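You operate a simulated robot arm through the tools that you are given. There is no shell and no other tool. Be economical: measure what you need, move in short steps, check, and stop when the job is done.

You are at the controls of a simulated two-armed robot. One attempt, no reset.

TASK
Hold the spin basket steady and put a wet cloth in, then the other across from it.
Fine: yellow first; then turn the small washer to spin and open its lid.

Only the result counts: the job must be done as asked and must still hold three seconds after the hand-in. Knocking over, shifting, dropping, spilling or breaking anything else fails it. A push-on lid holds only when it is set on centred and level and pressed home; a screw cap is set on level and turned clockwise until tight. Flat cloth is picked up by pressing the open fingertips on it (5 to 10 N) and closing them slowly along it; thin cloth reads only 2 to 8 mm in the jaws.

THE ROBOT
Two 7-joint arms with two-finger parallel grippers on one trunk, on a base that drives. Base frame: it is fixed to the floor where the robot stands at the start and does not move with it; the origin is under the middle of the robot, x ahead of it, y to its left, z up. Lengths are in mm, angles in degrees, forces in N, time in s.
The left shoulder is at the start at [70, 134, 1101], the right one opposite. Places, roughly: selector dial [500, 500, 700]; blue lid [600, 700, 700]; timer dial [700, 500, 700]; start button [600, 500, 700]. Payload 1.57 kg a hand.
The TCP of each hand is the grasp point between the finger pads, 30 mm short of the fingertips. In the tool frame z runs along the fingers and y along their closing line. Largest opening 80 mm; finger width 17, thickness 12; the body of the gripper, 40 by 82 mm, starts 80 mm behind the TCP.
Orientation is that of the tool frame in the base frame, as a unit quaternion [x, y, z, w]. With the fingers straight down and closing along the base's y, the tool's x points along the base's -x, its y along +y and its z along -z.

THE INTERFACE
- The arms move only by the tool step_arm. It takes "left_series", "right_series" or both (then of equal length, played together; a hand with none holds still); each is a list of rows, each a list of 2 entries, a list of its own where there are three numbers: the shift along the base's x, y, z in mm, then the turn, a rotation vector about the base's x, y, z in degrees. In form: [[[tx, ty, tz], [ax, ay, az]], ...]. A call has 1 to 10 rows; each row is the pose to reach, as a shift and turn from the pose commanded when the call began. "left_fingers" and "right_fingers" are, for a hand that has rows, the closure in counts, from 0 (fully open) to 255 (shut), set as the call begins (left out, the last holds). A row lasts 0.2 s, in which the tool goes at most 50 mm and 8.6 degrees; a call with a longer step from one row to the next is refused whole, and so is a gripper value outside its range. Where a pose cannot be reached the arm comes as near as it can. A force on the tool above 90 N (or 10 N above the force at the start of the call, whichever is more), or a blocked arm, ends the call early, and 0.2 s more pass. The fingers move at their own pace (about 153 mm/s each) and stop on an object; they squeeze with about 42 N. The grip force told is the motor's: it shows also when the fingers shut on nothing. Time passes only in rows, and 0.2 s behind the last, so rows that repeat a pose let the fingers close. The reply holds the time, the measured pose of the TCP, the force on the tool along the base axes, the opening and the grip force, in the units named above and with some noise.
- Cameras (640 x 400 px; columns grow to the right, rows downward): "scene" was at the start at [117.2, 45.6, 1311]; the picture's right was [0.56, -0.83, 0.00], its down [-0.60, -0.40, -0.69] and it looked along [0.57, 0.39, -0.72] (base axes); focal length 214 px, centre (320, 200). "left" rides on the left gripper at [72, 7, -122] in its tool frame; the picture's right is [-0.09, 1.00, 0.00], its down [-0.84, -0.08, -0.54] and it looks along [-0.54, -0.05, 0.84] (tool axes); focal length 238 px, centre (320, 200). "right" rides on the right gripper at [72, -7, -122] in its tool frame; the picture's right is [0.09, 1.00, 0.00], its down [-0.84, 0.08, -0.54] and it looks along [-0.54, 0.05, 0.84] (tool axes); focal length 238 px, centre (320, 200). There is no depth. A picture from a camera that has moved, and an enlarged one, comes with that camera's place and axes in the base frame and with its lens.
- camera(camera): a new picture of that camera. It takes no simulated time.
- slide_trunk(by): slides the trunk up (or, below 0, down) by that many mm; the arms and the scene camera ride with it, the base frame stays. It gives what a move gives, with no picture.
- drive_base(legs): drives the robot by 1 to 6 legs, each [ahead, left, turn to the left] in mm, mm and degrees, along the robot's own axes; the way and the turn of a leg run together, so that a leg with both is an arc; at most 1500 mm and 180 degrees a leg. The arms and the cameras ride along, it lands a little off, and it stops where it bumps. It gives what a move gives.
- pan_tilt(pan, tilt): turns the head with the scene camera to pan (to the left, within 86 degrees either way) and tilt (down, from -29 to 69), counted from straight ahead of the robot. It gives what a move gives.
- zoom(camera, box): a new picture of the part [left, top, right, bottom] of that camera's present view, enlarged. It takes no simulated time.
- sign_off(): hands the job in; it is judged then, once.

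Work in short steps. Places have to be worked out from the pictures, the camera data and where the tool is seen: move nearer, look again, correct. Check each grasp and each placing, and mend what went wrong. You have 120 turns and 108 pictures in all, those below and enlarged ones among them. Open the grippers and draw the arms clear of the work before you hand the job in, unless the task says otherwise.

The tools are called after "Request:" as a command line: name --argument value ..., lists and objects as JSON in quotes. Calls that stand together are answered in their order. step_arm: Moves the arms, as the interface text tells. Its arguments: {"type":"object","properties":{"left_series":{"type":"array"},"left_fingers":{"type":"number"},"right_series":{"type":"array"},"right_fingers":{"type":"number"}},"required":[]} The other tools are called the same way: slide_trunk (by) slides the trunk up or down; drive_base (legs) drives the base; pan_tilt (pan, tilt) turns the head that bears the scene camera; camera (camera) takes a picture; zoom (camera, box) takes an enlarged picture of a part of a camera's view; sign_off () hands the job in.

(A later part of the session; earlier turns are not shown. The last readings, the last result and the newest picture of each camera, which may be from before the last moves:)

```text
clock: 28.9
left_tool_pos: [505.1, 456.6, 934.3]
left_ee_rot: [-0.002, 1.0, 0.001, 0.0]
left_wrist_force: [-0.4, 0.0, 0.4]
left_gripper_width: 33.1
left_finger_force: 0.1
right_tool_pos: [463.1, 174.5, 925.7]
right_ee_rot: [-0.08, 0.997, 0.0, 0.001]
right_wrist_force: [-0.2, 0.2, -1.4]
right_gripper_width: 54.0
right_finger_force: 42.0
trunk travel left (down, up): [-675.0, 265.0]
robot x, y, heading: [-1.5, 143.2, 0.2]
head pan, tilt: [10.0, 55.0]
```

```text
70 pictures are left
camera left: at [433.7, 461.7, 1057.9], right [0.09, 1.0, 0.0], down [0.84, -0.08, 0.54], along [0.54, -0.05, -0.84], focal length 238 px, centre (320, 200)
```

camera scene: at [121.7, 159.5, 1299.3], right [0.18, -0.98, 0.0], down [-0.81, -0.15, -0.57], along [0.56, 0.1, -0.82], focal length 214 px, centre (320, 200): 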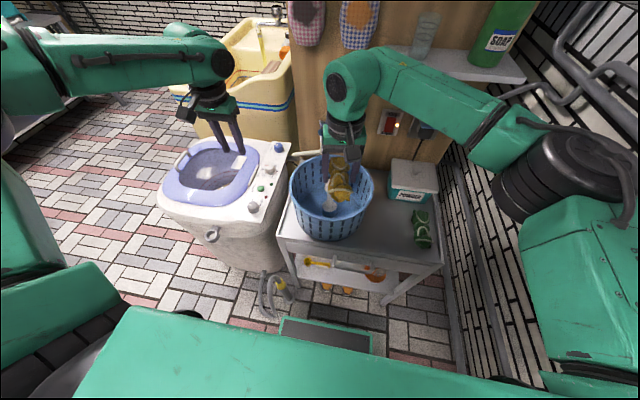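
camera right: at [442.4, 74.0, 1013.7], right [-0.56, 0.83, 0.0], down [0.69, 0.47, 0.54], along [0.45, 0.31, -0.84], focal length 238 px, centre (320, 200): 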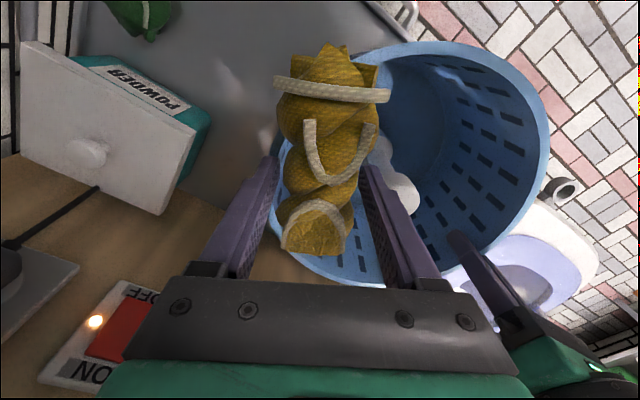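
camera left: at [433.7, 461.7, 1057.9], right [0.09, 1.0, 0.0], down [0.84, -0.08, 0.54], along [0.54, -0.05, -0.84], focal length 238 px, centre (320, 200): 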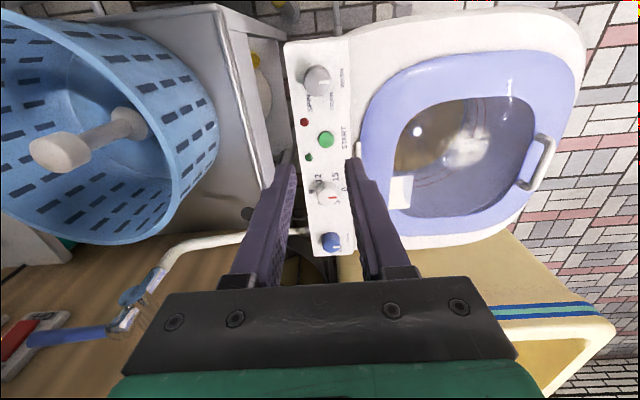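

The left hand goes back over the rim (y≈308) and down to TCP 838.

Request:
step_arm --left_series '[[[0, -35, 0], [0, 0, 0]], [[0, -70, 0], [0, 0, 0]], [[0, -105, 0], [0, 0, 0]], [[0, -135, 0], [0, 0, 0]], [[0, -148, -10], [0, 0, 0]], [[0, -148, -35], [0, 0, 0]], [[0, -148, -60], [0, 0, 0]], [[0, -148, -85], [0, 0, 0]], [[0, -148, -97], [0, 0, 0]], [[0, -148, -97], [0, 0, 0]]]'

Request:
camera --camera "left"

```text
clock: 31.1
left_tool_pos: [501.5, 310.5, 840.7]
left_ee_rot: [-0.002, 1.0, 0.0, 0.0]
left_wrist_force: [0.1, 0.3, 0.2]
left_gripper_width: 33.0
left_finger_force: 0.1
left hand out of reach, approached as far as the arm can: row 9, 10
right_tool_pos: [463.2, 174.0, 926.6]
right_ee_rot: [-0.08, 0.997, 0.0, 0.0]
right_wrist_force: [-0.2, -0.6, -1.2]
right_gripper_width: 53.6
right_finger_force: 42.5
trunk travel left (down, up): [-675.0, 265.0]
robot x, y, heading: [-1.2, 147.8, 0.1]
head pan, tilt: [10.0, 55.0]
```

```text
69 pictures are left
camera left: at [430.5, 316.3, 962.0], right [0.09, 1.0, 0.0], down [0.84, -0.07, 0.54], along [0.54, -0.05, -0.84], focal length 238 px, centre (320, 200)
```

left: 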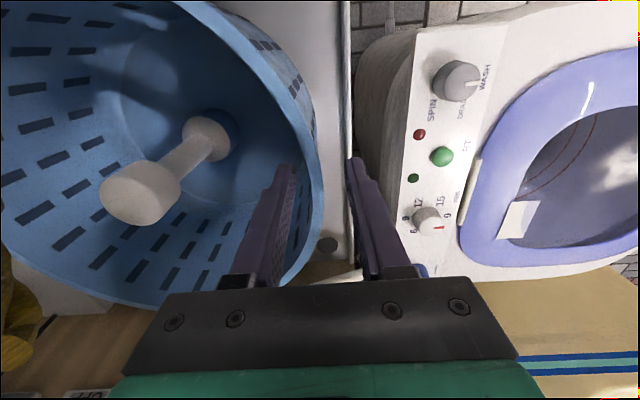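

The left arm is at its reach limit here too; driving 70 mm forward will help both arms. I raise the left hand first.

Request:
step_arm --left_series '[[[0, 0, 20], [0, 0, 0]], [[0, 0, 50], [0, 0, 0]], [[0, 0, 80], [0, 0, 0]], [[0, 0, 95], [0, 0, 0]], [[0, 0, 95], [0, 0, 0]]]'

Request:
drive_base --legs '[[70, 0, 0]]'

Request:
camera --camera "scene"

```text
clock: 32.3
left_tool_pos: [500.4, 310.1, 935.4]
left_ee_rot: [-0.002, 1.0, 0.001, 0.0]
left_wrist_force: [0.0, 0.4, 0.3]
left_gripper_width: 33.0
left_finger_force: 0.1
right_tool_pos: [464.1, 173.4, 926.6]
right_ee_rot: [-0.08, 0.997, -0.001, 0.0]
right_wrist_force: [0.0, 0.6, -1.3]
right_gripper_width: 53.8
right_finger_force: 42.2
trunk travel left (down, up): [-675.0, 265.0]
robot x, y, heading: [-0.2, 146.3, -0.1]
head pan, tilt: [10.0, 55.0]
```

```text
clock: 33.3
left_tool_pos: [569.5, 311.2, 936.6]
left_ee_rot: [-0.001, 1.0, 0.001, 0.001]
left_wrist_force: [0.1, -0.9, 0.1]
left_gripper_width: 33.0
left_finger_force: 0.0
right_tool_pos: [531.1, 175.4, 927.3]
right_ee_rot: [-0.08, 0.997, 0.0, 0.0]
right_wrist_force: [0.1, -0.5, -2.2]
right_gripper_width: 53.4
right_finger_force: 42.0
trunk travel left (down, up): [-675.0, 265.0]
robot x, y, heading: [63.3, 147.0, 0.2]
head pan, tilt: [10.0, 55.0]
```

```text
68 pictures are left
camera scene: at [189.9, 159.7, 1299.5], right [0.18, -0.98, 0.0], down [-0.81, -0.15, -0.57], along [0.56, 0.1, -0.82], focal length 214 px, centre (320, 200)
```

scene: 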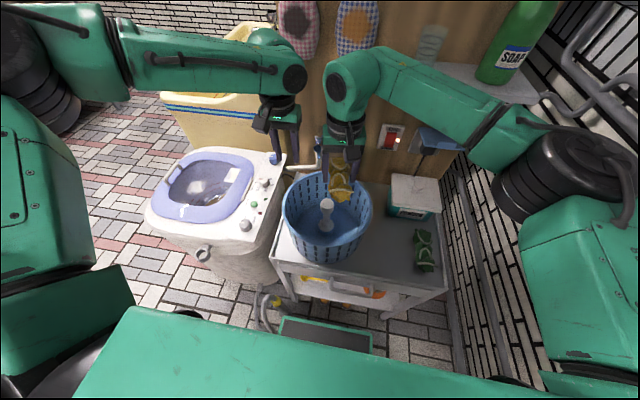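

Robot now at about (68,147). Left hand back to the rim.

Request:
step_arm --left_series '[[[-30, -1, 0], [0, 0, 0]], [[-64, -2, 0], [0, 0, 0]], [[-64, -2, -20], [0, 0, 0]], [[-64, -2, -45], [0, 0, 0]], [[-64, -2, -70], [0, 0, 0]], [[-64, -2, -90], [0, 0, 0]], [[-64, -2, -99], [0, 0, 0]], [[-64, -2, -99], [0, 0, 0]]]' --left_fingers 165

Request:
camera --camera "left"

```text
clock: 35.1
left_tool_pos: [506.3, 309.2, 835.3]
left_ee_rot: [-0.002, 1.0, 0.001, 0.0]
left_wrist_force: [0.4, 0.3, -0.3]
left_gripper_width: 28.4
left_finger_force: 0.0
right_tool_pos: [532.2, 174.7, 926.8]
right_ee_rot: [-0.08, 0.997, 0.001, 0.0]
right_wrist_force: [0.8, 0.4, -1.7]
right_gripper_width: 53.5
right_finger_force: 42.1
trunk travel left (down, up): [-675.0, 265.0]
robot x, y, heading: [69.4, 143.6, 0.1]
head pan, tilt: [10.0, 55.0]
```

```text
67 pictures are left
camera left: at [435.8, 314.5, 957.9], right [0.09, 1.0, 0.0], down [0.84, -0.07, 0.54], along [0.54, -0.05, -0.84], focal length 238 px, centre (320, 200)
```

left: 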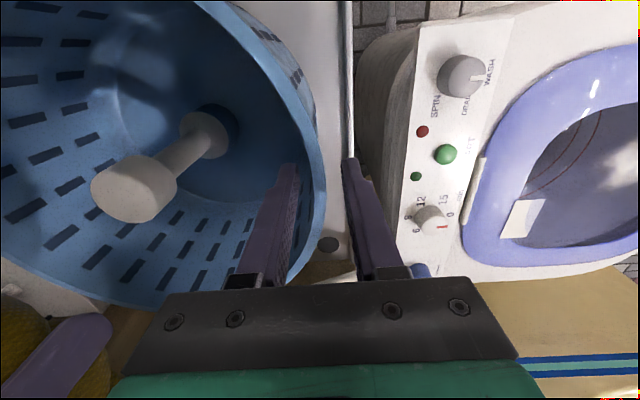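

Rim is centred between fingers; I close the left and turn the right hand by 27° over (530,154).

Request:
step_arm --left_series '[[[0, 0, 0], [0, 0, 0]], [[0, 0, 0], [0, 0, 0]], [[0, 0, 0], [0, 0, 0]], [[0, 0, 0], [0, 0, 0]], [[0, 0, 0], [0, 0, 0]]]' --left_fingers 255 --right_series '[[[0, -5, 0], [0, 0, 7]], [[-1, -10, 0], [0, 0, 14]], [[-1, -15, 0], [0, 0, 21]], [[-1, -20, 0], [0, 0, 27]], [[-1, -20, 0], [0, 0, 27]]]'

Request:
camera --camera "right"

Request:
camera --camera "left"

```text
clock: 36.3
left_tool_pos: [505.4, 309.7, 835.6]
left_ee_rot: [-0.002, 1.0, 0.0, 0.001]
left_wrist_force: [-1.7, -0.1, 3.9]
left_gripper_width: 6.8
left_finger_force: 26.2
right_tool_pos: [531.1, 155.5, 927.5]
right_ee_rot: [-0.311, 0.95, 0.001, -0.001]
right_wrist_force: [-0.7, 0.0, -1.5]
right_gripper_width: 53.7
right_finger_force: 41.9
trunk travel left (down, up): [-675.0, 265.0]
robot x, y, heading: [71.6, 145.0, 0.3]
head pan, tilt: [10.0, 55.0]
```

```text
66 pictures are left
camera right: at [476.8, 105.7, 1048.9], right [-0.66, 0.75, 0.0], down [0.63, 0.56, 0.54], along [0.41, 0.36, -0.84], focal length 238 px, centre (320, 200)
```

right: 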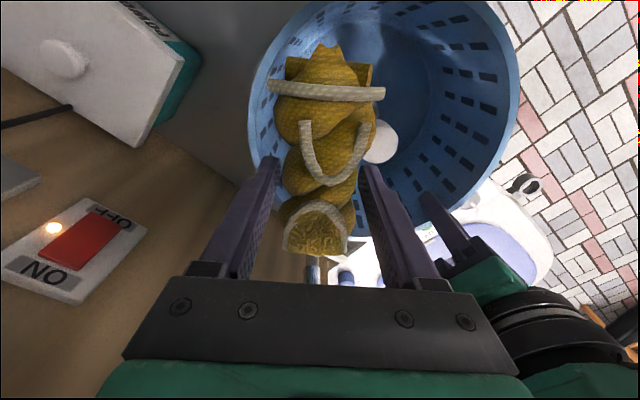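

```text
65 pictures are left
camera left: at [435.3, 314.6, 958.2], right [0.09, 1.0, 0.0], down [0.84, -0.07, 0.54], along [0.54, -0.05, -0.84], focal length 238 px, centre (320, 200)
```

left: 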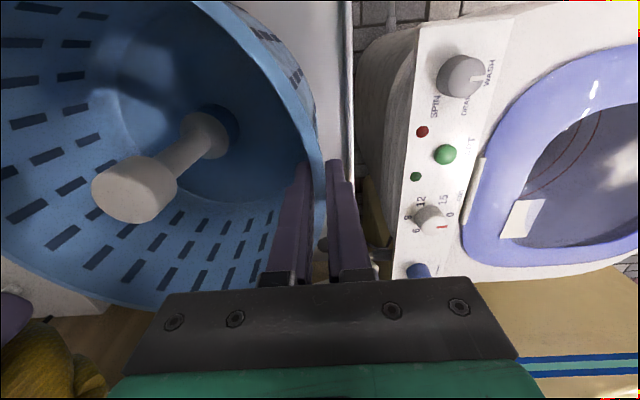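

Spindle axis solves to (496.5,197), top z≈835, cap radius ≈17. To clear the spindle with the inner finger I aim TCP at (535,151) and descend first to 810.

Request:
step_arm --right_series '[[[4, -4, 0], [0, 0, 0]], [[4, -4, -15], [0, 0, 0]], [[4, -4, -35], [0, 0, 0]], [[4, -4, -55], [0, 0, 0]], [[4, -4, -75], [0, 0, 0]], [[4, -4, -95], [0, 0, 0]], [[4, -4, -115], [0, 0, 0]], [[4, -4, -118], [0, 0, 0]]]'

Request:
camera --camera "right"

Request:
zoom --camera "scene" --box '[260, 140, 400, 280]'

```text
clock: 38.1
left_tool_pos: [505.0, 309.6, 835.3]
left_ee_rot: [-0.002, 1.0, 0.001, 0.0]
left_wrist_force: [-2.4, 3.8, 3.6]
left_gripper_width: 7.0
left_finger_force: 26.5
right_tool_pos: [536.7, 150.4, 808.2]
right_ee_rot: [-0.31, 0.951, 0.0, 0.0]
right_wrist_force: [4.8, -3.5, 0.3]
right_gripper_width: 53.4
right_finger_force: 41.9
trunk travel left (down, up): [-675.0, 265.0]
robot x, y, heading: [67.1, 143.3, 0.1]
head pan, tilt: [10.0, 55.0]
```

```text
64 pictures are left
camera right: at [482.1, 102.0, 930.7], right [-0.66, 0.75, 0.0], down [0.63, 0.56, 0.54], along [0.41, 0.36, -0.84], focal length 238 px, centre (320, 200)
```

right: 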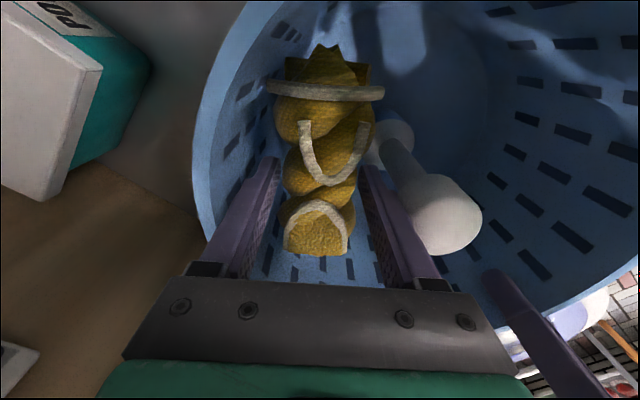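

```text
2.86 times, centred on (330, 210) of scene
camera zoom: at [191.1, 160.0, 1299.4], right [0.18, -0.98, 0.0], down [-0.81, -0.15, -0.57], along [0.56, 0.1, -0.82], focal length 613 px, centre (291, 171)
```

zoom: 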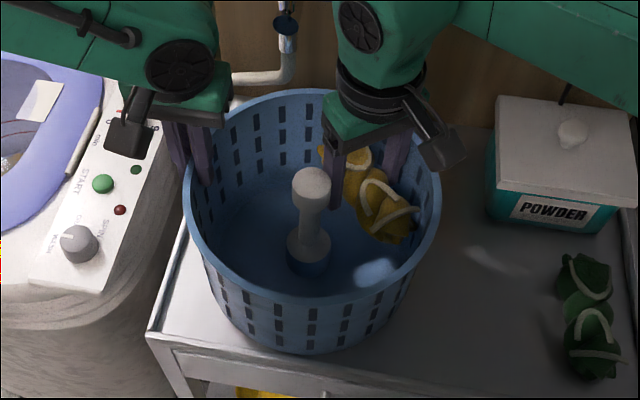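

Slight contact with the spindle cap (5 N). I shift outward 5 mm and continue down to 775.

Request:
step_arm --right_series '[[[3, -4, 0], [0, 0, 0]], [[3, -4, 0], [0, 0, 0]], [[3, -4, -10], [0, 0, 0]], [[3, -4, -20], [0, 0, 0]], [[3, -4, -30], [0, 0, 0]], [[3, -4, -33], [0, 0, 0]]]'

Request:
camera --camera "right"

```text
clock: 39.5
left_tool_pos: [505.7, 310.1, 836.6]
left_ee_rot: [-0.001, 1.0, 0.0, 0.001]
left_wrist_force: [-1.7, 0.3, 3.9]
left_gripper_width: 6.9
left_finger_force: 25.9
right_tool_pos: [537.8, 146.3, 774.9]
right_ee_rot: [-0.31, 0.951, 0.0, 0.0]
right_wrist_force: [-0.2, 0.7, -1.9]
right_gripper_width: 53.3
right_finger_force: 42.4
trunk travel left (down, up): [-675.0, 265.0]
robot x, y, heading: [69.3, 148.8, 0.3]
head pan, tilt: [10.0, 55.0]
```

```text
62 pictures are left
camera right: at [483.8, 97.9, 897.7], right [-0.66, 0.75, 0.0], down [0.63, 0.56, 0.54], along [0.41, 0.36, -0.84], focal length 238 px, centre (320, 200)
```

right: 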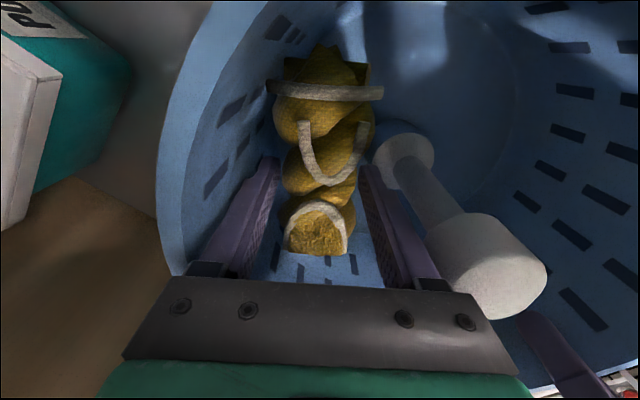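

Clear now. I go on down in small steps to 752.

Request:
step_arm --right_series '[[[0, 0, -6], [0, 0, 0]], [[0, 0, -12], [0, 0, 0]], [[0, 0, -18], [0, 0, 0]], [[0, 0, -23], [0, 0, 0]], [[0, 0, -23], [0, 0, 0]]]'

Request:
camera --camera "right"

Request:
zoom --camera "scene" --box '[260, 140, 400, 280]'

```text
clock: 40.7
left_tool_pos: [505.6, 310.0, 836.4]
left_ee_rot: [-0.002, 1.0, 0.0, 0.0]
left_wrist_force: [-1.0, -0.3, 4.4]
left_gripper_width: 6.9
left_finger_force: 26.3
right_tool_pos: [538.8, 146.9, 753.3]
right_ee_rot: [-0.312, 0.95, 0.0, 0.0]
right_wrist_force: [-1.5, 1.8, -1.7]
right_gripper_width: 53.1
right_finger_force: 42.3
trunk travel left (down, up): [-675.0, 265.0]
robot x, y, heading: [67.9, 146.0, 0.0]
head pan, tilt: [10.0, 55.0]
```

```text
61 pictures are left
camera right: at [483.8, 97.2, 875.4], right [-0.66, 0.75, 0.0], down [0.63, 0.56, 0.54], along [0.41, 0.36, -0.84], focal length 238 px, centre (320, 200)
```

right: 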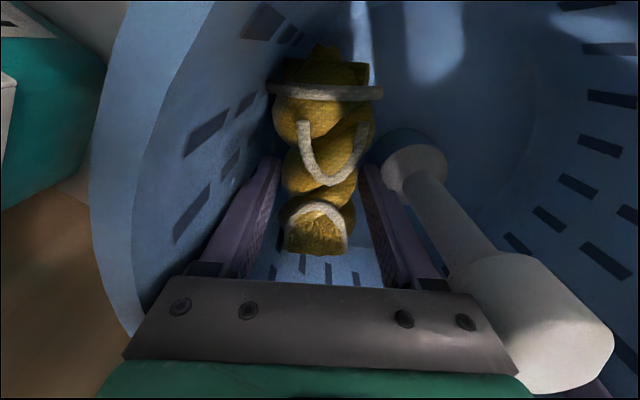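

```text
2.86 times, centred on (330, 210) of scene
camera zoom: at [190.7, 160.1, 1299.4], right [0.18, -0.98, 0.0], down [-0.81, -0.15, -0.57], along [0.56, 0.1, -0.82], focal length 613 px, centre (291, 171)
```

zoom: 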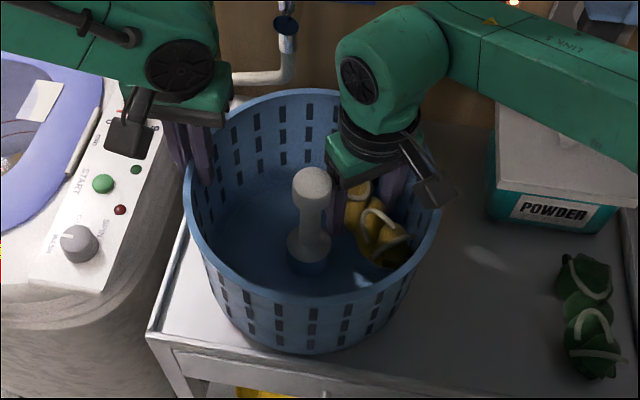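

Only a tiny wall touch; camera box nears the rim. I go 6 mm further with 1 mm inward, then open a little to release.

Request:
step_arm --right_series '[[[-1, 1, -3], [0, 0, 0]], [[-1, 1, -7], [0, 0, 0]], [[-1, 1, -7], [0, 0, 0]]]'

```text
clock: 41.5
left_tool_pos: [506.0, 309.0, 835.9]
left_ee_rot: [-0.002, 1.0, 0.001, -0.001]
left_wrist_force: [-0.5, -0.3, 3.5]
left_gripper_width: 6.9
left_finger_force: 26.5
right_tool_pos: [537.8, 147.9, 745.5]
right_ee_rot: [-0.311, 0.95, 0.0, -0.001]
right_wrist_force: [0.3, 0.0, -1.8]
right_gripper_width: 53.3
right_finger_force: 42.3
trunk travel left (down, up): [-675.0, 265.0]
robot x, y, heading: [67.3, 144.2, 0.1]
head pan, tilt: [10.0, 55.0]
```

Nothing is touching. I release by opening to ~61 mm.

Request:
step_arm --right_series '[[[0, 0, 0], [0, 0, 0]], [[0, 0, 0], [0, 0, 0]], [[0, 0, 0], [0, 0, 0]], [[0, 0, 0], [0, 0, 0]]]' --right_fingers 60

Request:
camera --camera "right"

```text
clock: 42.5
left_tool_pos: [506.1, 308.8, 836.6]
left_ee_rot: [-0.001, 1.0, 0.001, -0.001]
left_wrist_force: [-1.4, 0.7, 3.4]
left_gripper_width: 6.9
left_finger_force: 26.3
right_tool_pos: [536.8, 146.7, 746.3]
right_ee_rot: [-0.31, 0.951, 0.001, -0.001]
right_wrist_force: [1.4, -1.9, -1.6]
right_gripper_width: 54.7
right_finger_force: 0.1
trunk travel left (down, up): [-675.0, 265.0]
robot x, y, heading: [71.9, 149.8, 0.3]
head pan, tilt: [10.0, 55.0]
```

```text
59 pictures are left
camera right: at [483.1, 97.9, 868.2], right [-0.66, 0.75, 0.0], down [0.63, 0.56, 0.54], along [0.41, 0.36, -0.84], focal length 238 px, centre (320, 200)
```

right: 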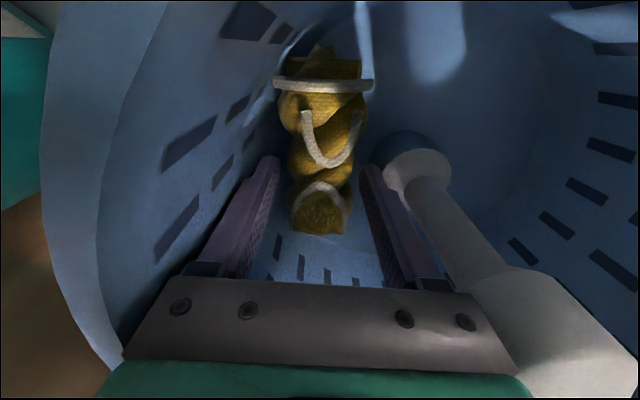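

The cloth dropped to the basket floor. I raise the right hand straight up.

Request:
step_arm --right_series '[[[0, 0, 8], [0, 0, 0]], [[0, 0, 20], [0, 0, 0]], [[0, 0, 40], [0, 0, 0]], [[0, 0, 65], [0, 0, 0]], [[0, 0, 95], [0, 0, 0]], [[0, 0, 130], [0, 0, 0]], [[0, 0, 165], [0, 0, 0]], [[0, 0, 180], [0, 0, 0]]]'

Request:
camera --camera "right"

Request:
camera --camera "left"

```text
clock: 44.3
left_tool_pos: [506.0, 308.0, 835.7]
left_ee_rot: [-0.002, 1.0, 0.002, 0.001]
left_wrist_force: [-0.8, -1.1, 2.7]
left_gripper_width: 6.8
left_finger_force: 25.9
right_tool_pos: [538.2, 148.0, 927.4]
right_ee_rot: [-0.311, 0.95, 0.0, 0.001]
right_wrist_force: [-0.6, -0.6, 0.2]
right_gripper_width: 61.2
right_finger_force: 0.1
trunk travel left (down, up): [-675.0, 265.0]
robot x, y, heading: [73.2, 145.4, -0.0]
head pan, tilt: [10.0, 55.0]
```

```text
58 pictures are left
camera right: at [483.3, 98.5, 1049.2], right [-0.66, 0.75, 0.0], down [0.63, 0.56, 0.54], along [0.41, 0.36, -0.84], focal length 238 px, centre (320, 200)
```

right: 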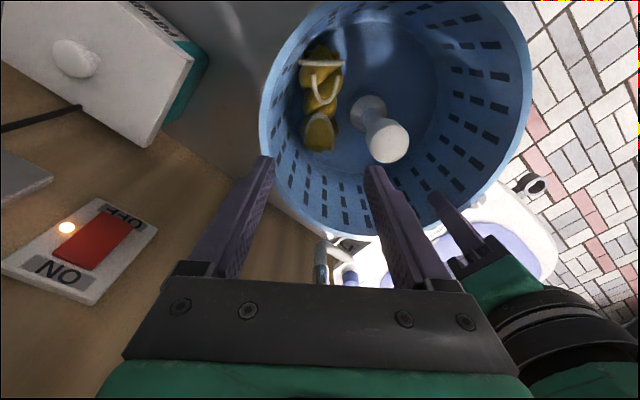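

```text
57 pictures are left
camera left: at [435.0, 314.4, 958.5], right [0.09, 1.0, 0.0], down [0.84, -0.07, 0.54], along [0.54, -0.05, -0.84], focal length 238 px, centre (320, 200)
```

left: 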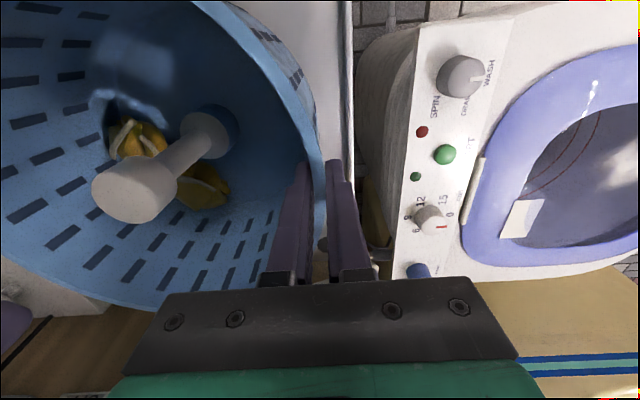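

Yellow lies well at the (+x,−y) side. Now the right hand goes to the green cloth (≈(485,−96)), turning back to 0°.

Request:
step_arm --right_series '[[[-6, -25, 0], [0, 0, -5]], [[-12, -55, 0], [0, 0, -10]], [[-18, -85, 0], [0, 0, -15]], [[-24, -115, 0], [0, 0, -20]], [[-30, -145, 0], [0, 0, -25]], [[-36, -175, -5], [0, 0, -30]], [[-42, -205, -15], [0, 0, -34]], [[-48, -230, -35], [0, 0, -36]], [[-52, -244, -60], [0, 0, -36]], [[-52, -244, -77], [0, 0, -36]]]' --right_fingers 0

Request:
camera --camera "right"

```text
clock: 46.5
left_tool_pos: [506.6, 309.5, 836.4]
left_ee_rot: [-0.002, 1.0, 0.0, 0.001]
left_wrist_force: [0.7, 1.0, 3.9]
left_gripper_width: 6.9
left_finger_force: 26.0
right_tool_pos: [484.9, -96.4, 848.6]
right_ee_rot: [-0.001, 1.0, 0.0, 0.0]
right_wrist_force: [-0.2, 0.7, -0.3]
right_gripper_width: 79.9
right_finger_force: 0.1
trunk travel left (down, up): [-675.0, 265.0]
robot x, y, heading: [72.8, 150.9, 0.0]
head pan, tilt: [10.0, 55.0]
```

```text
56 pictures are left
camera right: at [412.1, -103.9, 971.4], right [-0.1, 1.0, 0.0], down [0.84, 0.08, 0.54], along [0.54, 0.05, -0.84], focal length 238 px, centre (320, 200)
```

right: 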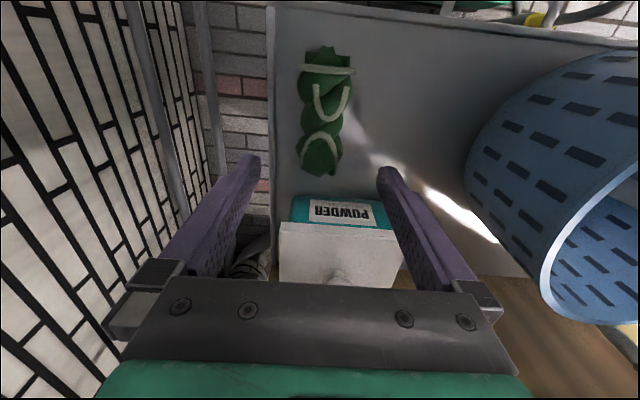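

Green waist at ≈(482,−95). I descend with slow last steps to TCP 720.

Request:
step_arm --right_series '[[[-2, 1, -25], [0, 0, 0]], [[-2, 1, -55], [0, 0, 0]], [[-2, 1, -85], [0, 0, 0]], [[-2, 1, -108], [0, 0, 0]], [[-2, 1, -120], [0, 0, 0]], [[-2, 1, -126], [0, 0, 0]], [[-2, 1, -128], [0, 0, 0]], [[-2, 1, -129], [0, 0, 0]]]'

Request:
camera --camera "right"

```text
clock: 48.3
left_tool_pos: [505.7, 308.5, 836.8]
left_ee_rot: [-0.001, 1.0, 0.0, 0.001]
left_wrist_force: [-1.0, 0.9, 2.2]
left_gripper_width: 6.9
left_finger_force: 26.4
right_tool_pos: [483.1, -95.0, 720.0]
right_ee_rot: [-0.001, 1.0, 0.0, 0.0]
right_wrist_force: [-0.4, -0.4, 1.4]
right_gripper_width: 79.6
right_finger_force: 0.1
trunk travel left (down, up): [-675.0, 265.0]
robot x, y, heading: [68.9, 145.6, 0.4]
head pan, tilt: [10.0, 55.0]
```

```text
55 pictures are left
camera right: at [411.2, -103.1, 842.2], right [-0.1, 1.0, 0.0], down [0.84, 0.08, 0.54], along [0.54, 0.05, -0.84], focal length 238 px, centre (320, 200)
```

right: 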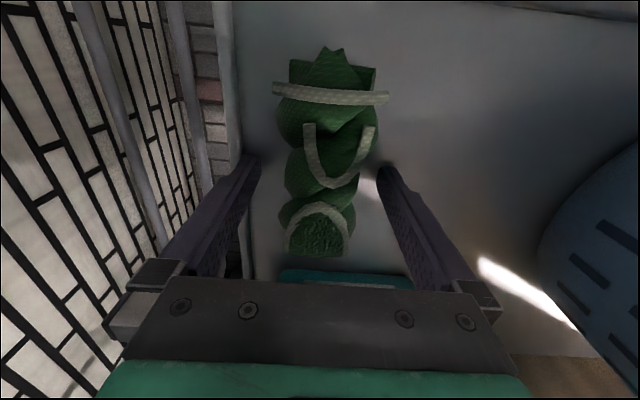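

Same relation as with the yellow. Press 1 mm, close, and lift a little.

Request:
step_arm --right_series '[[[2, 0, -1], [0, 0, 0]], [[2, 0, -1], [0, 0, 0]], [[2, 0, -1], [0, 0, 0]], [[2, 0, -1], [0, 0, 0]]]' --right_fingers 255

Request:
step_arm --right_series '[[[0, 0, 3], [0, 0, 0]], [[0, 0, 6], [0, 0, 0]], [[0, 0, 12], [0, 0, 0]], [[0, 0, 20], [0, 0, 0]], [[0, 0, 30], [0, 0, 0]], [[0, 0, 40], [0, 0, 0]], [[0, 0, 50], [0, 0, 0]], [[0, 0, 60], [0, 0, 0]]]'

Request:
camera --camera "right"

```text
clock: 49.3
left_tool_pos: [505.0, 307.4, 836.9]
left_ee_rot: [-0.002, 1.0, 0.0, 0.002]
left_wrist_force: [-1.3, -3.3, 2.2]
left_gripper_width: 6.6
left_finger_force: 26.1
right_tool_pos: [483.7, -95.7, 719.1]
right_ee_rot: [-0.002, 1.0, 0.0, 0.002]
right_wrist_force: [-2.2, -1.3, 14.6]
right_gripper_width: 53.7
right_finger_force: 41.7
trunk travel left (down, up): [-675.0, 265.0]
robot x, y, heading: [70.6, 148.8, -0.0]
head pan, tilt: [10.0, 55.0]
```

```text
clock: 51.1
left_tool_pos: [505.0, 309.9, 836.5]
left_ee_rot: [-0.001, 1.0, 0.0, 0.001]
left_wrist_force: [-1.0, 2.6, 4.7]
left_gripper_width: 6.6
left_finger_force: 26.3
right_tool_pos: [484.8, -95.1, 780.7]
right_ee_rot: [-0.002, 1.0, 0.0, -0.001]
right_wrist_force: [0.1, 1.0, -1.9]
right_gripper_width: 53.8
right_finger_force: 41.8
trunk travel left (down, up): [-675.0, 265.0]
robot x, y, heading: [67.5, 145.2, 0.2]
head pan, tilt: [10.0, 55.0]
```

```text
54 pictures are left
camera right: at [413.7, -102.8, 901.2], right [-0.1, 1.0, 0.0], down [0.84, 0.08, 0.54], along [0.54, 0.05, -0.84], focal length 238 px, centre (320, 200)
```

right: 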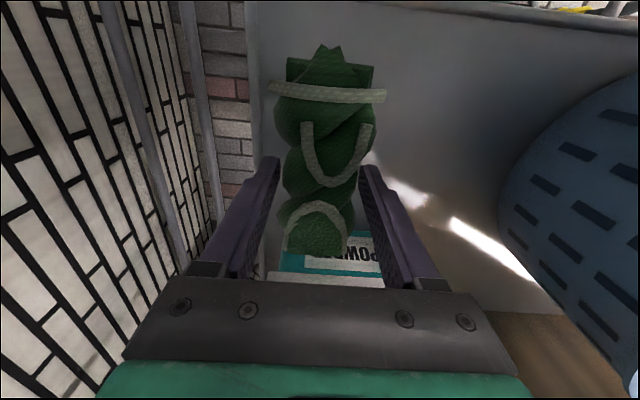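

Green is held and lifts. The left hand's camera would be close to the right wrist at the opposite spot, so — still straddling the rim — I loosen the left fingers slightly, slide along the rim to about 66°, turning −22°, while the right rises.

Request:
step_arm --left_series '[[[0, 0, 0], [0, 0, 0]], [[0, 0, 0], [0, 0, 0]], [[5, -0.5, 0], [0, 0, -3]], [[10, -1.5, 0], [0, 0, -6]], [[18, -3, 0], [0, 0, -11]], [[27, -6, 0], [0, 0, -16]], [[36, -9.5, 0], [0, 0, -22]], [[36, -9.5, 0], [0, 0, -22]]]' --left_fingers 160 --right_series '[[[0, 0, 10], [0, 0, 0]], [[0, 0, 30], [0, 0, 0]], [[0, 0, 50], [0, 0, 0]], [[0, 0, 70], [0, 0, 0]], [[0, 0, 90], [0, 0, 0]], [[0, 0, 112], [0, 0, 0]], [[0, 0, 134], [0, 0, 0]], [[0, 0, 145], [0, 0, 0]]]'

Request:
camera --camera "left"

Request:
camera --camera "right"

```text
clock: 52.9
left_tool_pos: [541.9, 299.5, 836.3]
left_ee_rot: [0.19, 0.982, 0.001, 0.0]
left_wrist_force: [-0.5, 0.9, -0.6]
left_gripper_width: 29.9
left_finger_force: 0.1
right_tool_pos: [485.9, -95.0, 921.7]
right_ee_rot: [-0.002, 1.0, 0.0, 0.0]
right_wrist_force: [0.5, -0.6, -2.8]
right_gripper_width: 53.7
right_finger_force: 41.9
trunk travel left (down, up): [-675.0, 265.0]
robot x, y, heading: [73.3, 145.1, 0.5]
head pan, tilt: [10.0, 55.0]
```

```text
53 pictures are left
camera left: at [479.8, 331.1, 958.6], right [0.46, 0.89, 0.0], down [0.75, -0.38, 0.54], along [0.48, -0.25, -0.84], focal length 238 px, centre (320, 200)
```

left: 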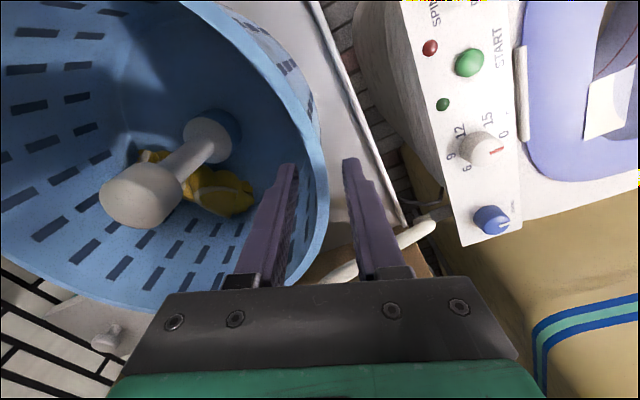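

```text
52 pictures are left
camera right: at [414.0, -103.2, 1045.2], right [-0.1, 1.0, 0.0], down [0.84, 0.08, 0.54], along [0.54, 0.05, -0.84], focal length 238 px, centre (320, 200)
```

right: 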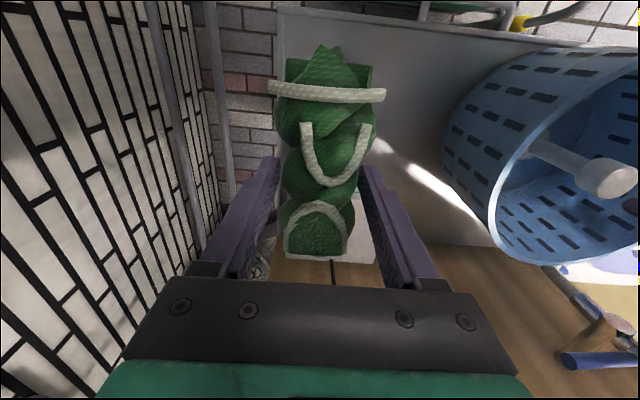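

Rim still centred between the open fingers. For more wrist clearance I slide the left a bit further (to ~52°), and start carrying the green across.

Request:
step_arm --left_series '[[[6, -2, 0], [0, 0, -3]], [[12, -5, 0], [0, 0, -6]], [[18, -9, 0], [0, 0, -10]], [[24, -13, 0], [0, 0, -14]], [[24, -13, 0], [0, 0, -14]], [[24, -13, 0], [0, 0, -14]]]' --right_series '[[[-3, 15, 3], [0, 0, 4]], [[-6, 40, 3], [0, 0, 8]], [[-9, 70, 3], [0, 0, 14]], [[-12, 100, 3], [0, 0, 20]], [[-15, 130, 3], [0, 0, 26]], [[-18, 150, 3], [0, 0, 30]]]'

Request:
camera --camera "left"

```text
clock: 54.3
left_tool_pos: [558.4, 294.8, 842.0]
left_ee_rot: [0.308, 0.951, 0.0, 0.0]
left_wrist_force: [-0.2, 0.0, -0.1]
left_gripper_width: 29.8
left_finger_force: 0.0
left hand out of reach, approached as far as the arm can: row 3, 4, 5, 6
right_tool_pos: [466.6, 55.3, 925.8]
right_ee_rot: [-0.262, 0.965, 0.0, -0.001]
right_wrist_force: [-0.3, 0.3, -2.5]
right_gripper_width: 53.7
right_finger_force: 41.8
trunk travel left (down, up): [-675.0, 265.0]
robot x, y, heading: [68.8, 146.9, 0.2]
head pan, tilt: [10.0, 55.0]
```

```text
51 pictures are left
camera left: at [504.9, 340.3, 963.5], right [0.66, 0.75, 0.0], down [0.63, -0.55, 0.54], along [0.41, -0.36, -0.84], focal length 238 px, centre (320, 200)
```

left: 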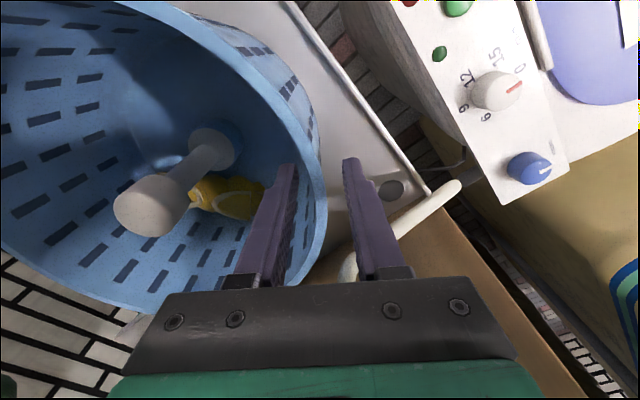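

At reach limit but well placed: rim between the fingers at (558,295). I close the left and carry the green on to above (459,249).

Request:
step_arm --left_series '[[[0, 0, 0], [0, 0, 0]], [[0, 0, 0], [0, 0, 0]], [[0, 0, 0], [0, 0, 0]], [[0, 0, 0], [0, 0, 0]], [[0, 0, 0], [0, 0, 0]], [[0, 0, 0], [0, 0, 0]], [[0, 0, 0], [0, 0, 0]], [[0, 0, 0], [0, 0, 0]]]' --left_fingers 255 --right_series '[[[0, 15, 0], [0, 0, 1]], [[-2, 45, 0], [0, 0, 2]], [[-3, 75, 0], [0, 0, 3]], [[-4, 105, 0], [0, 0, 4]], [[-6, 135, 0], [0, 0, 5]], [[-7, 165, 0], [0, 0, 5.6]], [[-7, 185, 0], [0, 0, 5.6]], [[-7.6, 194, 0], [0, 0, 5.6]]]'

Request:
camera --camera "left"

Request:
camera --camera "right"

Request:
camera --camera "scene"

```text
clock: 55.9
left_tool_pos: [565.1, 299.7, 846.1]
left_ee_rot: [0.297, 0.955, 0.001, 0.008]
left_wrist_force: [1.0, -0.3, 2.5]
left_gripper_width: 5.4
left_finger_force: 25.9
right_tool_pos: [458.9, 227.8, 921.3]
right_ee_rot: [-0.306, 0.952, -0.008, -0.01]
right_wrist_force: [-6.7, -1.5, -1.2]
right_gripper_width: 53.5
right_finger_force: 42.1
trunk travel left (down, up): [-675.0, 265.0]
robot x, y, heading: [69.2, 144.9, 0.1]
head pan, tilt: [10.0, 55.0]
stopped in row 7 (right hand): the force on the tool passed its limit (the readings are from after the stop); the commanded pose is now the measured one
```

```text
50 pictures are left
camera left: at [508.6, 345.5, 966.7], right [0.64, 0.77, 0.01], down [0.64, -0.54, 0.55], along [0.43, -0.35, -0.83], focal length 238 px, centre (320, 200)
```

left: 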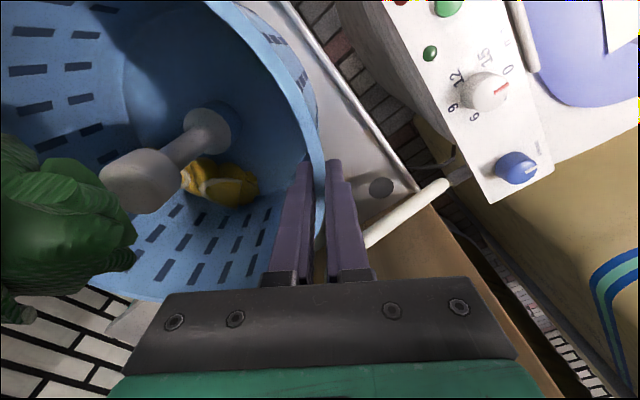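

```text
49 pictures are left
camera right: at [405.7, 182.6, 1045.2], right [-0.66, 0.75, -0.01], down [0.64, 0.56, 0.52], along [0.4, 0.34, -0.85], focal length 238 px, centre (320, 200)
```

right: 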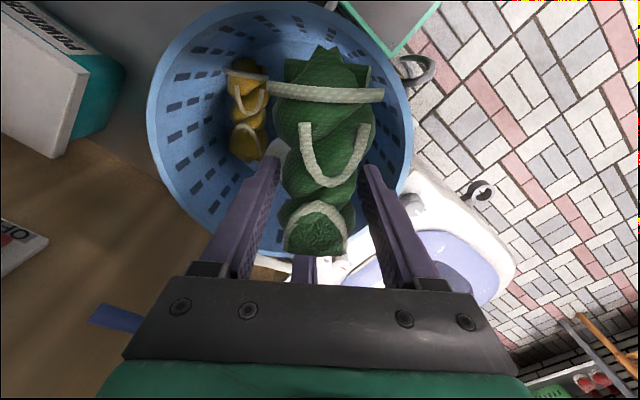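

```text
48 pictures are left
camera scene: at [191.5, 160.4, 1299.3], right [0.18, -0.98, 0.0], down [-0.81, -0.15, -0.57], along [0.56, 0.1, -0.82], focal length 214 px, centre (320, 200)
```

scene: 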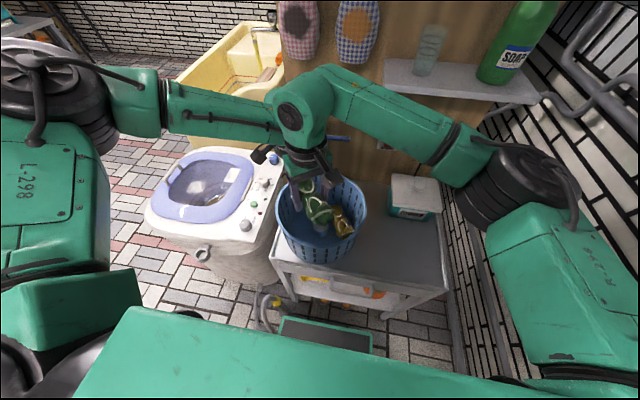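

The right wrist bumped the left forearm. I back the right hand off 50 mm and check the basket.

Request:
step_arm --right_series '[[[0, -10, 0], [0, 0, 0]], [[0, -30, 3], [0, 0, 0]], [[0, -50, 5], [0, 0, 0]], [[0, -50, 5], [0, 0, 0]]]'

Request:
camera --camera "left"

```text
clock: 56.9
left_tool_pos: [564.7, 299.6, 846.1]
left_ee_rot: [0.298, 0.954, 0.001, 0.008]
left_wrist_force: [3.6, -0.7, 3.7]
left_gripper_width: 5.5
left_finger_force: 25.0
right_tool_pos: [460.4, 177.6, 925.7]
right_ee_rot: [-0.305, 0.952, -0.008, -0.009]
right_wrist_force: [-0.2, 0.1, -2.3]
right_gripper_width: 53.1
right_finger_force: 42.3
trunk travel left (down, up): [-675.0, 265.0]
robot x, y, heading: [70.8, 144.8, 0.1]
head pan, tilt: [10.0, 55.0]
```

```text
47 pictures are left
camera left: at [509.1, 344.9, 966.5], right [0.64, 0.77, 0.01], down [0.64, -0.54, 0.55], along [0.43, -0.35, -0.83], focal length 238 px, centre (320, 200)
```

left: 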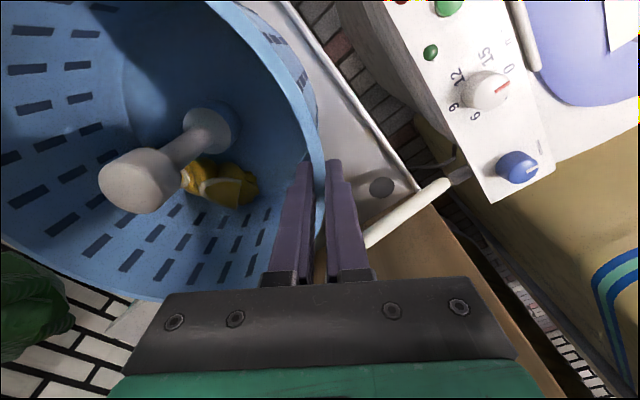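

The bump dragged the basket by roughly 7 mm and up ~4 mm. I move the left hand back by the same amount, still gripping.

Request:
step_arm --left_series '[[[-2, -1, -1], [0, 0, 0]], [[-4, -3, -2], [0, 0, 0]], [[-6, -5, -4], [0, 0, 0]], [[-6, -5, -4], [0, 0, 0]]]'

Request:
step_arm --left_series '[[[0, 0, 0], [0, 0, 0]], [[0, 0, 0], [0, 0, 0]], [[0, 0, 15], [0, 0, 0]], [[0, 0, 35], [0, 0, 0]], [[0, 0, 60], [0, 0, 0]], [[0, 0, 85], [0, 0, 0]], [[0, 0, 100], [0, 0, 0]]]' --left_fingers 150

Request:
camera --camera "left"

Request:
camera --camera "right"

```text
clock: 57.9
left_tool_pos: [562.3, 295.4, 839.4]
left_ee_rot: [0.297, 0.955, 0.0, 0.008]
left_wrist_force: [21.5, 6.7, 17.6]
left_gripper_width: 5.3
left_finger_force: 25.5
right_tool_pos: [462.6, 177.1, 925.4]
right_ee_rot: [-0.306, 0.952, -0.008, -0.01]
right_wrist_force: [-0.3, -1.0, -0.7]
right_gripper_width: 53.4
right_finger_force: 42.5
trunk travel left (down, up): [-675.0, 265.0]
robot x, y, heading: [71.2, 144.7, -0.1]
head pan, tilt: [10.0, 55.0]
```

```text
clock: 59.5
left_tool_pos: [558.7, 294.0, 941.3]
left_ee_rot: [0.298, 0.954, 0.001, 0.008]
left_wrist_force: [-0.1, 0.5, -0.4]
left_gripper_width: 33.0
left_finger_force: 0.0
right_tool_pos: [459.3, 178.3, 927.2]
right_ee_rot: [-0.306, 0.952, -0.008, -0.008]
right_wrist_force: [0.3, -0.1, -1.6]
right_gripper_width: 53.4
right_finger_force: 41.8
trunk travel left (down, up): [-675.0, 265.0]
robot x, y, heading: [64.5, 149.4, -0.0]
head pan, tilt: [10.0, 55.0]
```

```text
46 pictures are left
camera left: at [502.7, 340.1, 1063.3], right [0.64, 0.77, 0.01], down [0.64, -0.54, 0.55], along [0.43, -0.35, -0.83], focal length 238 px, centre (320, 200)
```

left: 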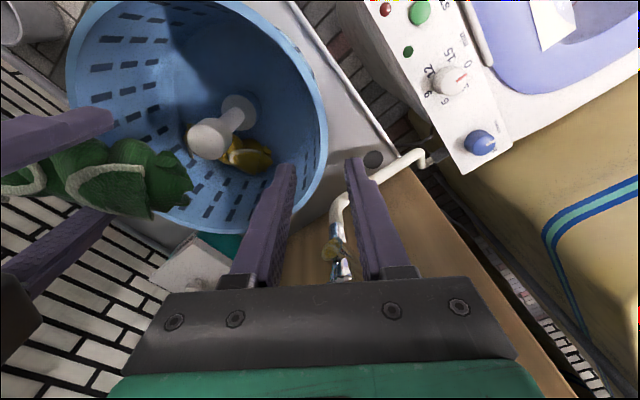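

```text
45 pictures are left
camera right: at [406.5, 132.0, 1050.6], right [-0.65, 0.76, -0.01], down [0.64, 0.56, 0.52], along [0.4, 0.34, -0.85], focal length 238 px, centre (320, 200)
```

right: 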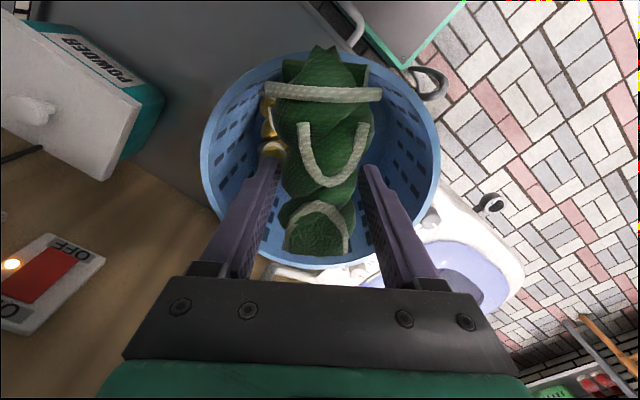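

Basket centre is now ≈(496,206), upright. I bring the left hand back to the +y rim with yaw 0 and its wrist leaned 20° outward, so both wrists have room.

Request:
step_arm --left_series '[[[0, 10, 5], [0, 0, 0]], [[-8, 20, 5], [-3.2, 1, 5.7]], [[-18, 30, 0], [-6.5, 2, 11.4]], [[-28, 40, -5], [-9.7, 3, 17.2]], [[-38, 50, -10], [-12.9, 4, 22.9]], [[-48, 54, -15], [-16.2, 5, 28.6]], [[-58, 54, -23], [-19.4, 6, 34.3]], [[-58, 54, -23], [-19.4, 6, 34.3]]]'

Request:
camera --camera "left"

```text
clock: 61.3
left_tool_pos: [498.5, 345.7, 917.5]
left_ee_rot: [-0.001, 0.985, -0.17, 0.008]
left_wrist_force: [-0.5, 0.0, -0.6]
left_gripper_width: 33.0
left_finger_force: 0.0
right_tool_pos: [460.7, 175.4, 927.1]
right_ee_rot: [-0.306, 0.952, -0.009, -0.009]
right_wrist_force: [-0.3, -0.7, -1.8]
right_gripper_width: 52.9
right_finger_force: 42.4
trunk travel left (down, up): [-675.0, 265.0]
robot x, y, heading: [70.9, 147.7, 0.1]
head pan, tilt: [10.0, 55.0]
```

```text
44 pictures are left
camera left: at [427.1, 392.2, 1030.1], right [0.09, 0.94, -0.33], down [0.83, 0.11, 0.55], along [0.55, -0.33, -0.77], focal length 238 px, centre (320, 200)
```

left: 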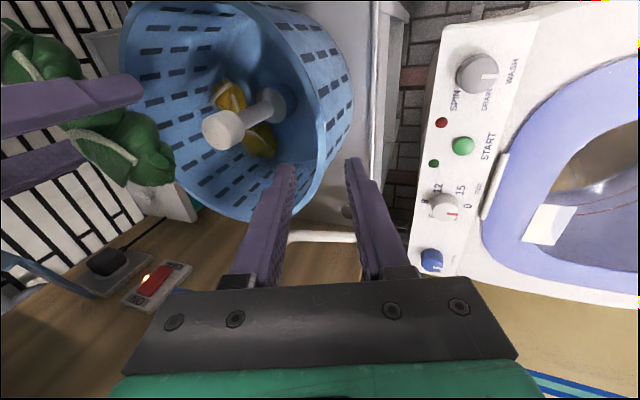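

Rim's +y point is ≈ y 314. I slide down along the tool axis to (500,319,843).

Request:
step_arm --left_series '[[[1, -7, -20], [0, 0, 0]], [[1, -14, -40], [0, 0, 0]], [[1, -21, -58], [0, 0, 0]], [[1, -27, -74], [0, 0, 0]], [[1, -27, -74], [0, 0, 0]]]'

Request:
camera --camera "left"

```text
clock: 62.5
left_tool_pos: [500.4, 320.4, 844.5]
left_ee_rot: [0.0, 0.985, -0.17, 0.007]
left_wrist_force: [0.3, 1.4, 0.0]
left_gripper_width: 33.2
left_finger_force: 0.0
right_tool_pos: [460.4, 177.6, 927.2]
right_ee_rot: [-0.306, 0.952, -0.009, -0.009]
right_wrist_force: [-0.1, 0.1, -2.2]
right_gripper_width: 53.4
right_finger_force: 42.1
trunk travel left (down, up): [-675.0, 265.0]
robot x, y, heading: [68.2, 146.4, 0.3]
head pan, tilt: [10.0, 55.0]
```

```text
43 pictures are left
camera left: at [428.2, 366.5, 956.3], right [0.09, 0.94, -0.33], down [0.83, 0.11, 0.55], along [0.55, -0.33, -0.77], focal length 238 px, centre (320, 200)
```

left: 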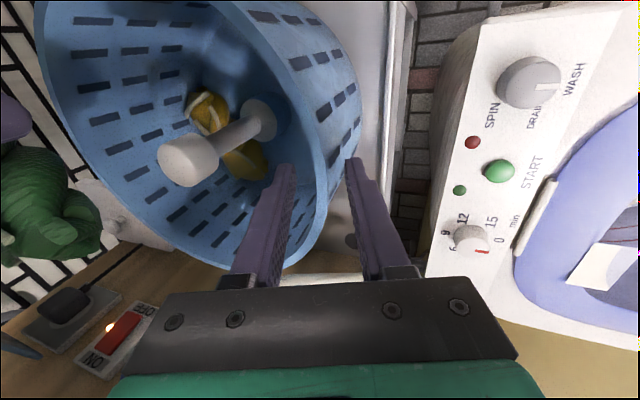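

Rim is between the fingers. I close in steps to find the light-squeeze point.

Request:
step_arm --left_series '[[[0, 0, 0], [0, 0, 0]], [[0, 0, 0], [0, 0, 0]], [[0, 0, 0], [0, 0, 0]]]' --left_fingers 215

Request:
step_arm --left_series '[[[0, 0, 0], [0, 0, 0]], [[0, 0, 0], [0, 0, 0]]]' --left_fingers 228

Request:
camera --camera "left"

```text
clock: 63.3
left_tool_pos: [500.8, 320.2, 844.6]
left_ee_rot: [-0.001, 0.985, -0.17, 0.007]
left_wrist_force: [0.4, -0.1, 0.3]
left_gripper_width: 12.8
left_finger_force: 0.0
right_tool_pos: [459.4, 177.7, 926.3]
right_ee_rot: [-0.306, 0.952, -0.008, -0.008]
right_wrist_force: [0.0, -0.3, -1.8]
right_gripper_width: 53.0
right_finger_force: 42.4
trunk travel left (down, up): [-675.0, 265.0]
robot x, y, heading: [67.7, 148.1, 0.2]
head pan, tilt: [10.0, 55.0]
```

```text
clock: 63.9
left_tool_pos: [500.5, 319.9, 844.2]
left_ee_rot: [-0.001, 0.985, -0.17, 0.008]
left_wrist_force: [1.6, 2.0, 1.8]
left_gripper_width: 9.5
left_finger_force: 27.7
right_tool_pos: [460.3, 177.9, 926.1]
right_ee_rot: [-0.306, 0.952, -0.009, -0.009]
right_wrist_force: [-0.1, 0.3, -1.5]
right_gripper_width: 53.0
right_finger_force: 42.3
trunk travel left (down, up): [-675.0, 265.0]
robot x, y, heading: [69.4, 144.7, 0.2]
head pan, tilt: [10.0, 55.0]
```

```text
42 pictures are left
camera left: at [428.8, 366.8, 956.4], right [0.09, 0.94, -0.33], down [0.83, 0.11, 0.55], along [0.55, -0.33, -0.77], focal length 238 px, centre (320, 200)
```

left: 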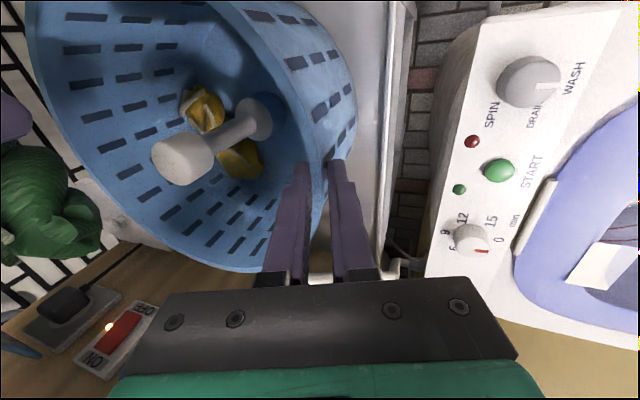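

Held at 27 N with little wrist load; basket centre ≈(493.5,204). Now the green goes over (456,256).

Request:
step_arm --right_series '[[[0, 15, 0], [0, 0, 0]], [[-2, 32, 0], [0, 0, 0]], [[-3, 49, 0], [0, 0, 0]], [[-4, 66, 0], [0, 0, 0]], [[-4, 78, 0], [0, 0, 0]], [[-4, 78, 0], [0, 0, 0]]]'

Request:
camera --camera "right"

Request:
camera --camera "scene"

```text
clock: 65.3
left_tool_pos: [502.1, 320.4, 844.7]
left_ee_rot: [-0.001, 0.985, -0.17, 0.007]
left_wrist_force: [4.6, 2.5, 3.4]
left_gripper_width: 9.8
left_finger_force: 27.9
right_tool_pos: [456.8, 255.8, 926.1]
right_ee_rot: [-0.306, 0.952, -0.009, -0.009]
right_wrist_force: [0.5, 0.2, -2.2]
right_gripper_width: 53.2
right_finger_force: 41.6
trunk travel left (down, up): [-675.0, 265.0]
robot x, y, heading: [68.4, 145.1, 0.3]
head pan, tilt: [10.0, 55.0]
```

```text
41 pictures are left
camera right: at [403.3, 210.1, 1050.4], right [-0.65, 0.76, -0.01], down [0.64, 0.56, 0.52], along [0.4, 0.34, -0.85], focal length 238 px, centre (320, 200)
```

right: 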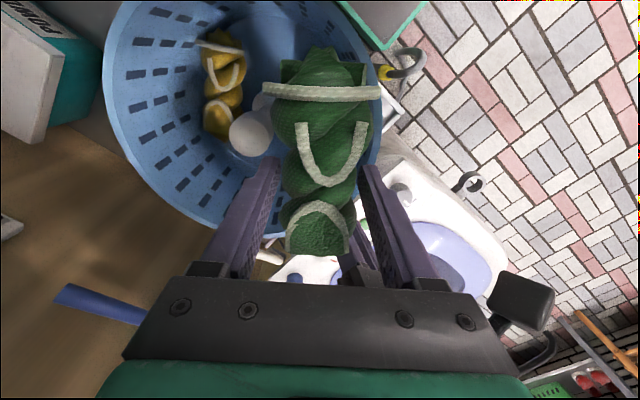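

```text
40 pictures are left
camera scene: at [191.9, 160.0, 1299.3], right [0.18, -0.98, 0.0], down [-0.81, -0.15, -0.57], along [0.56, 0.1, -0.82], focal length 214 px, centre (320, 200)
```

scene: 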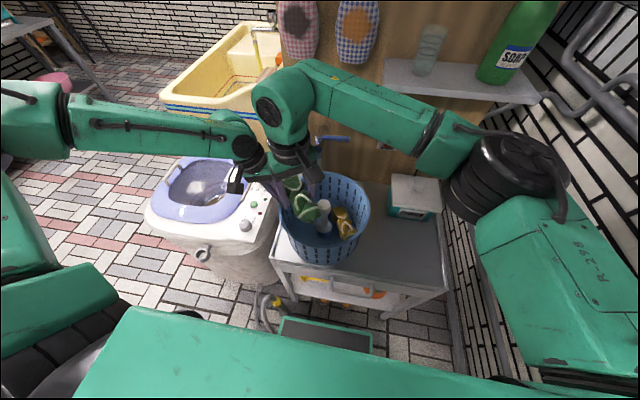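

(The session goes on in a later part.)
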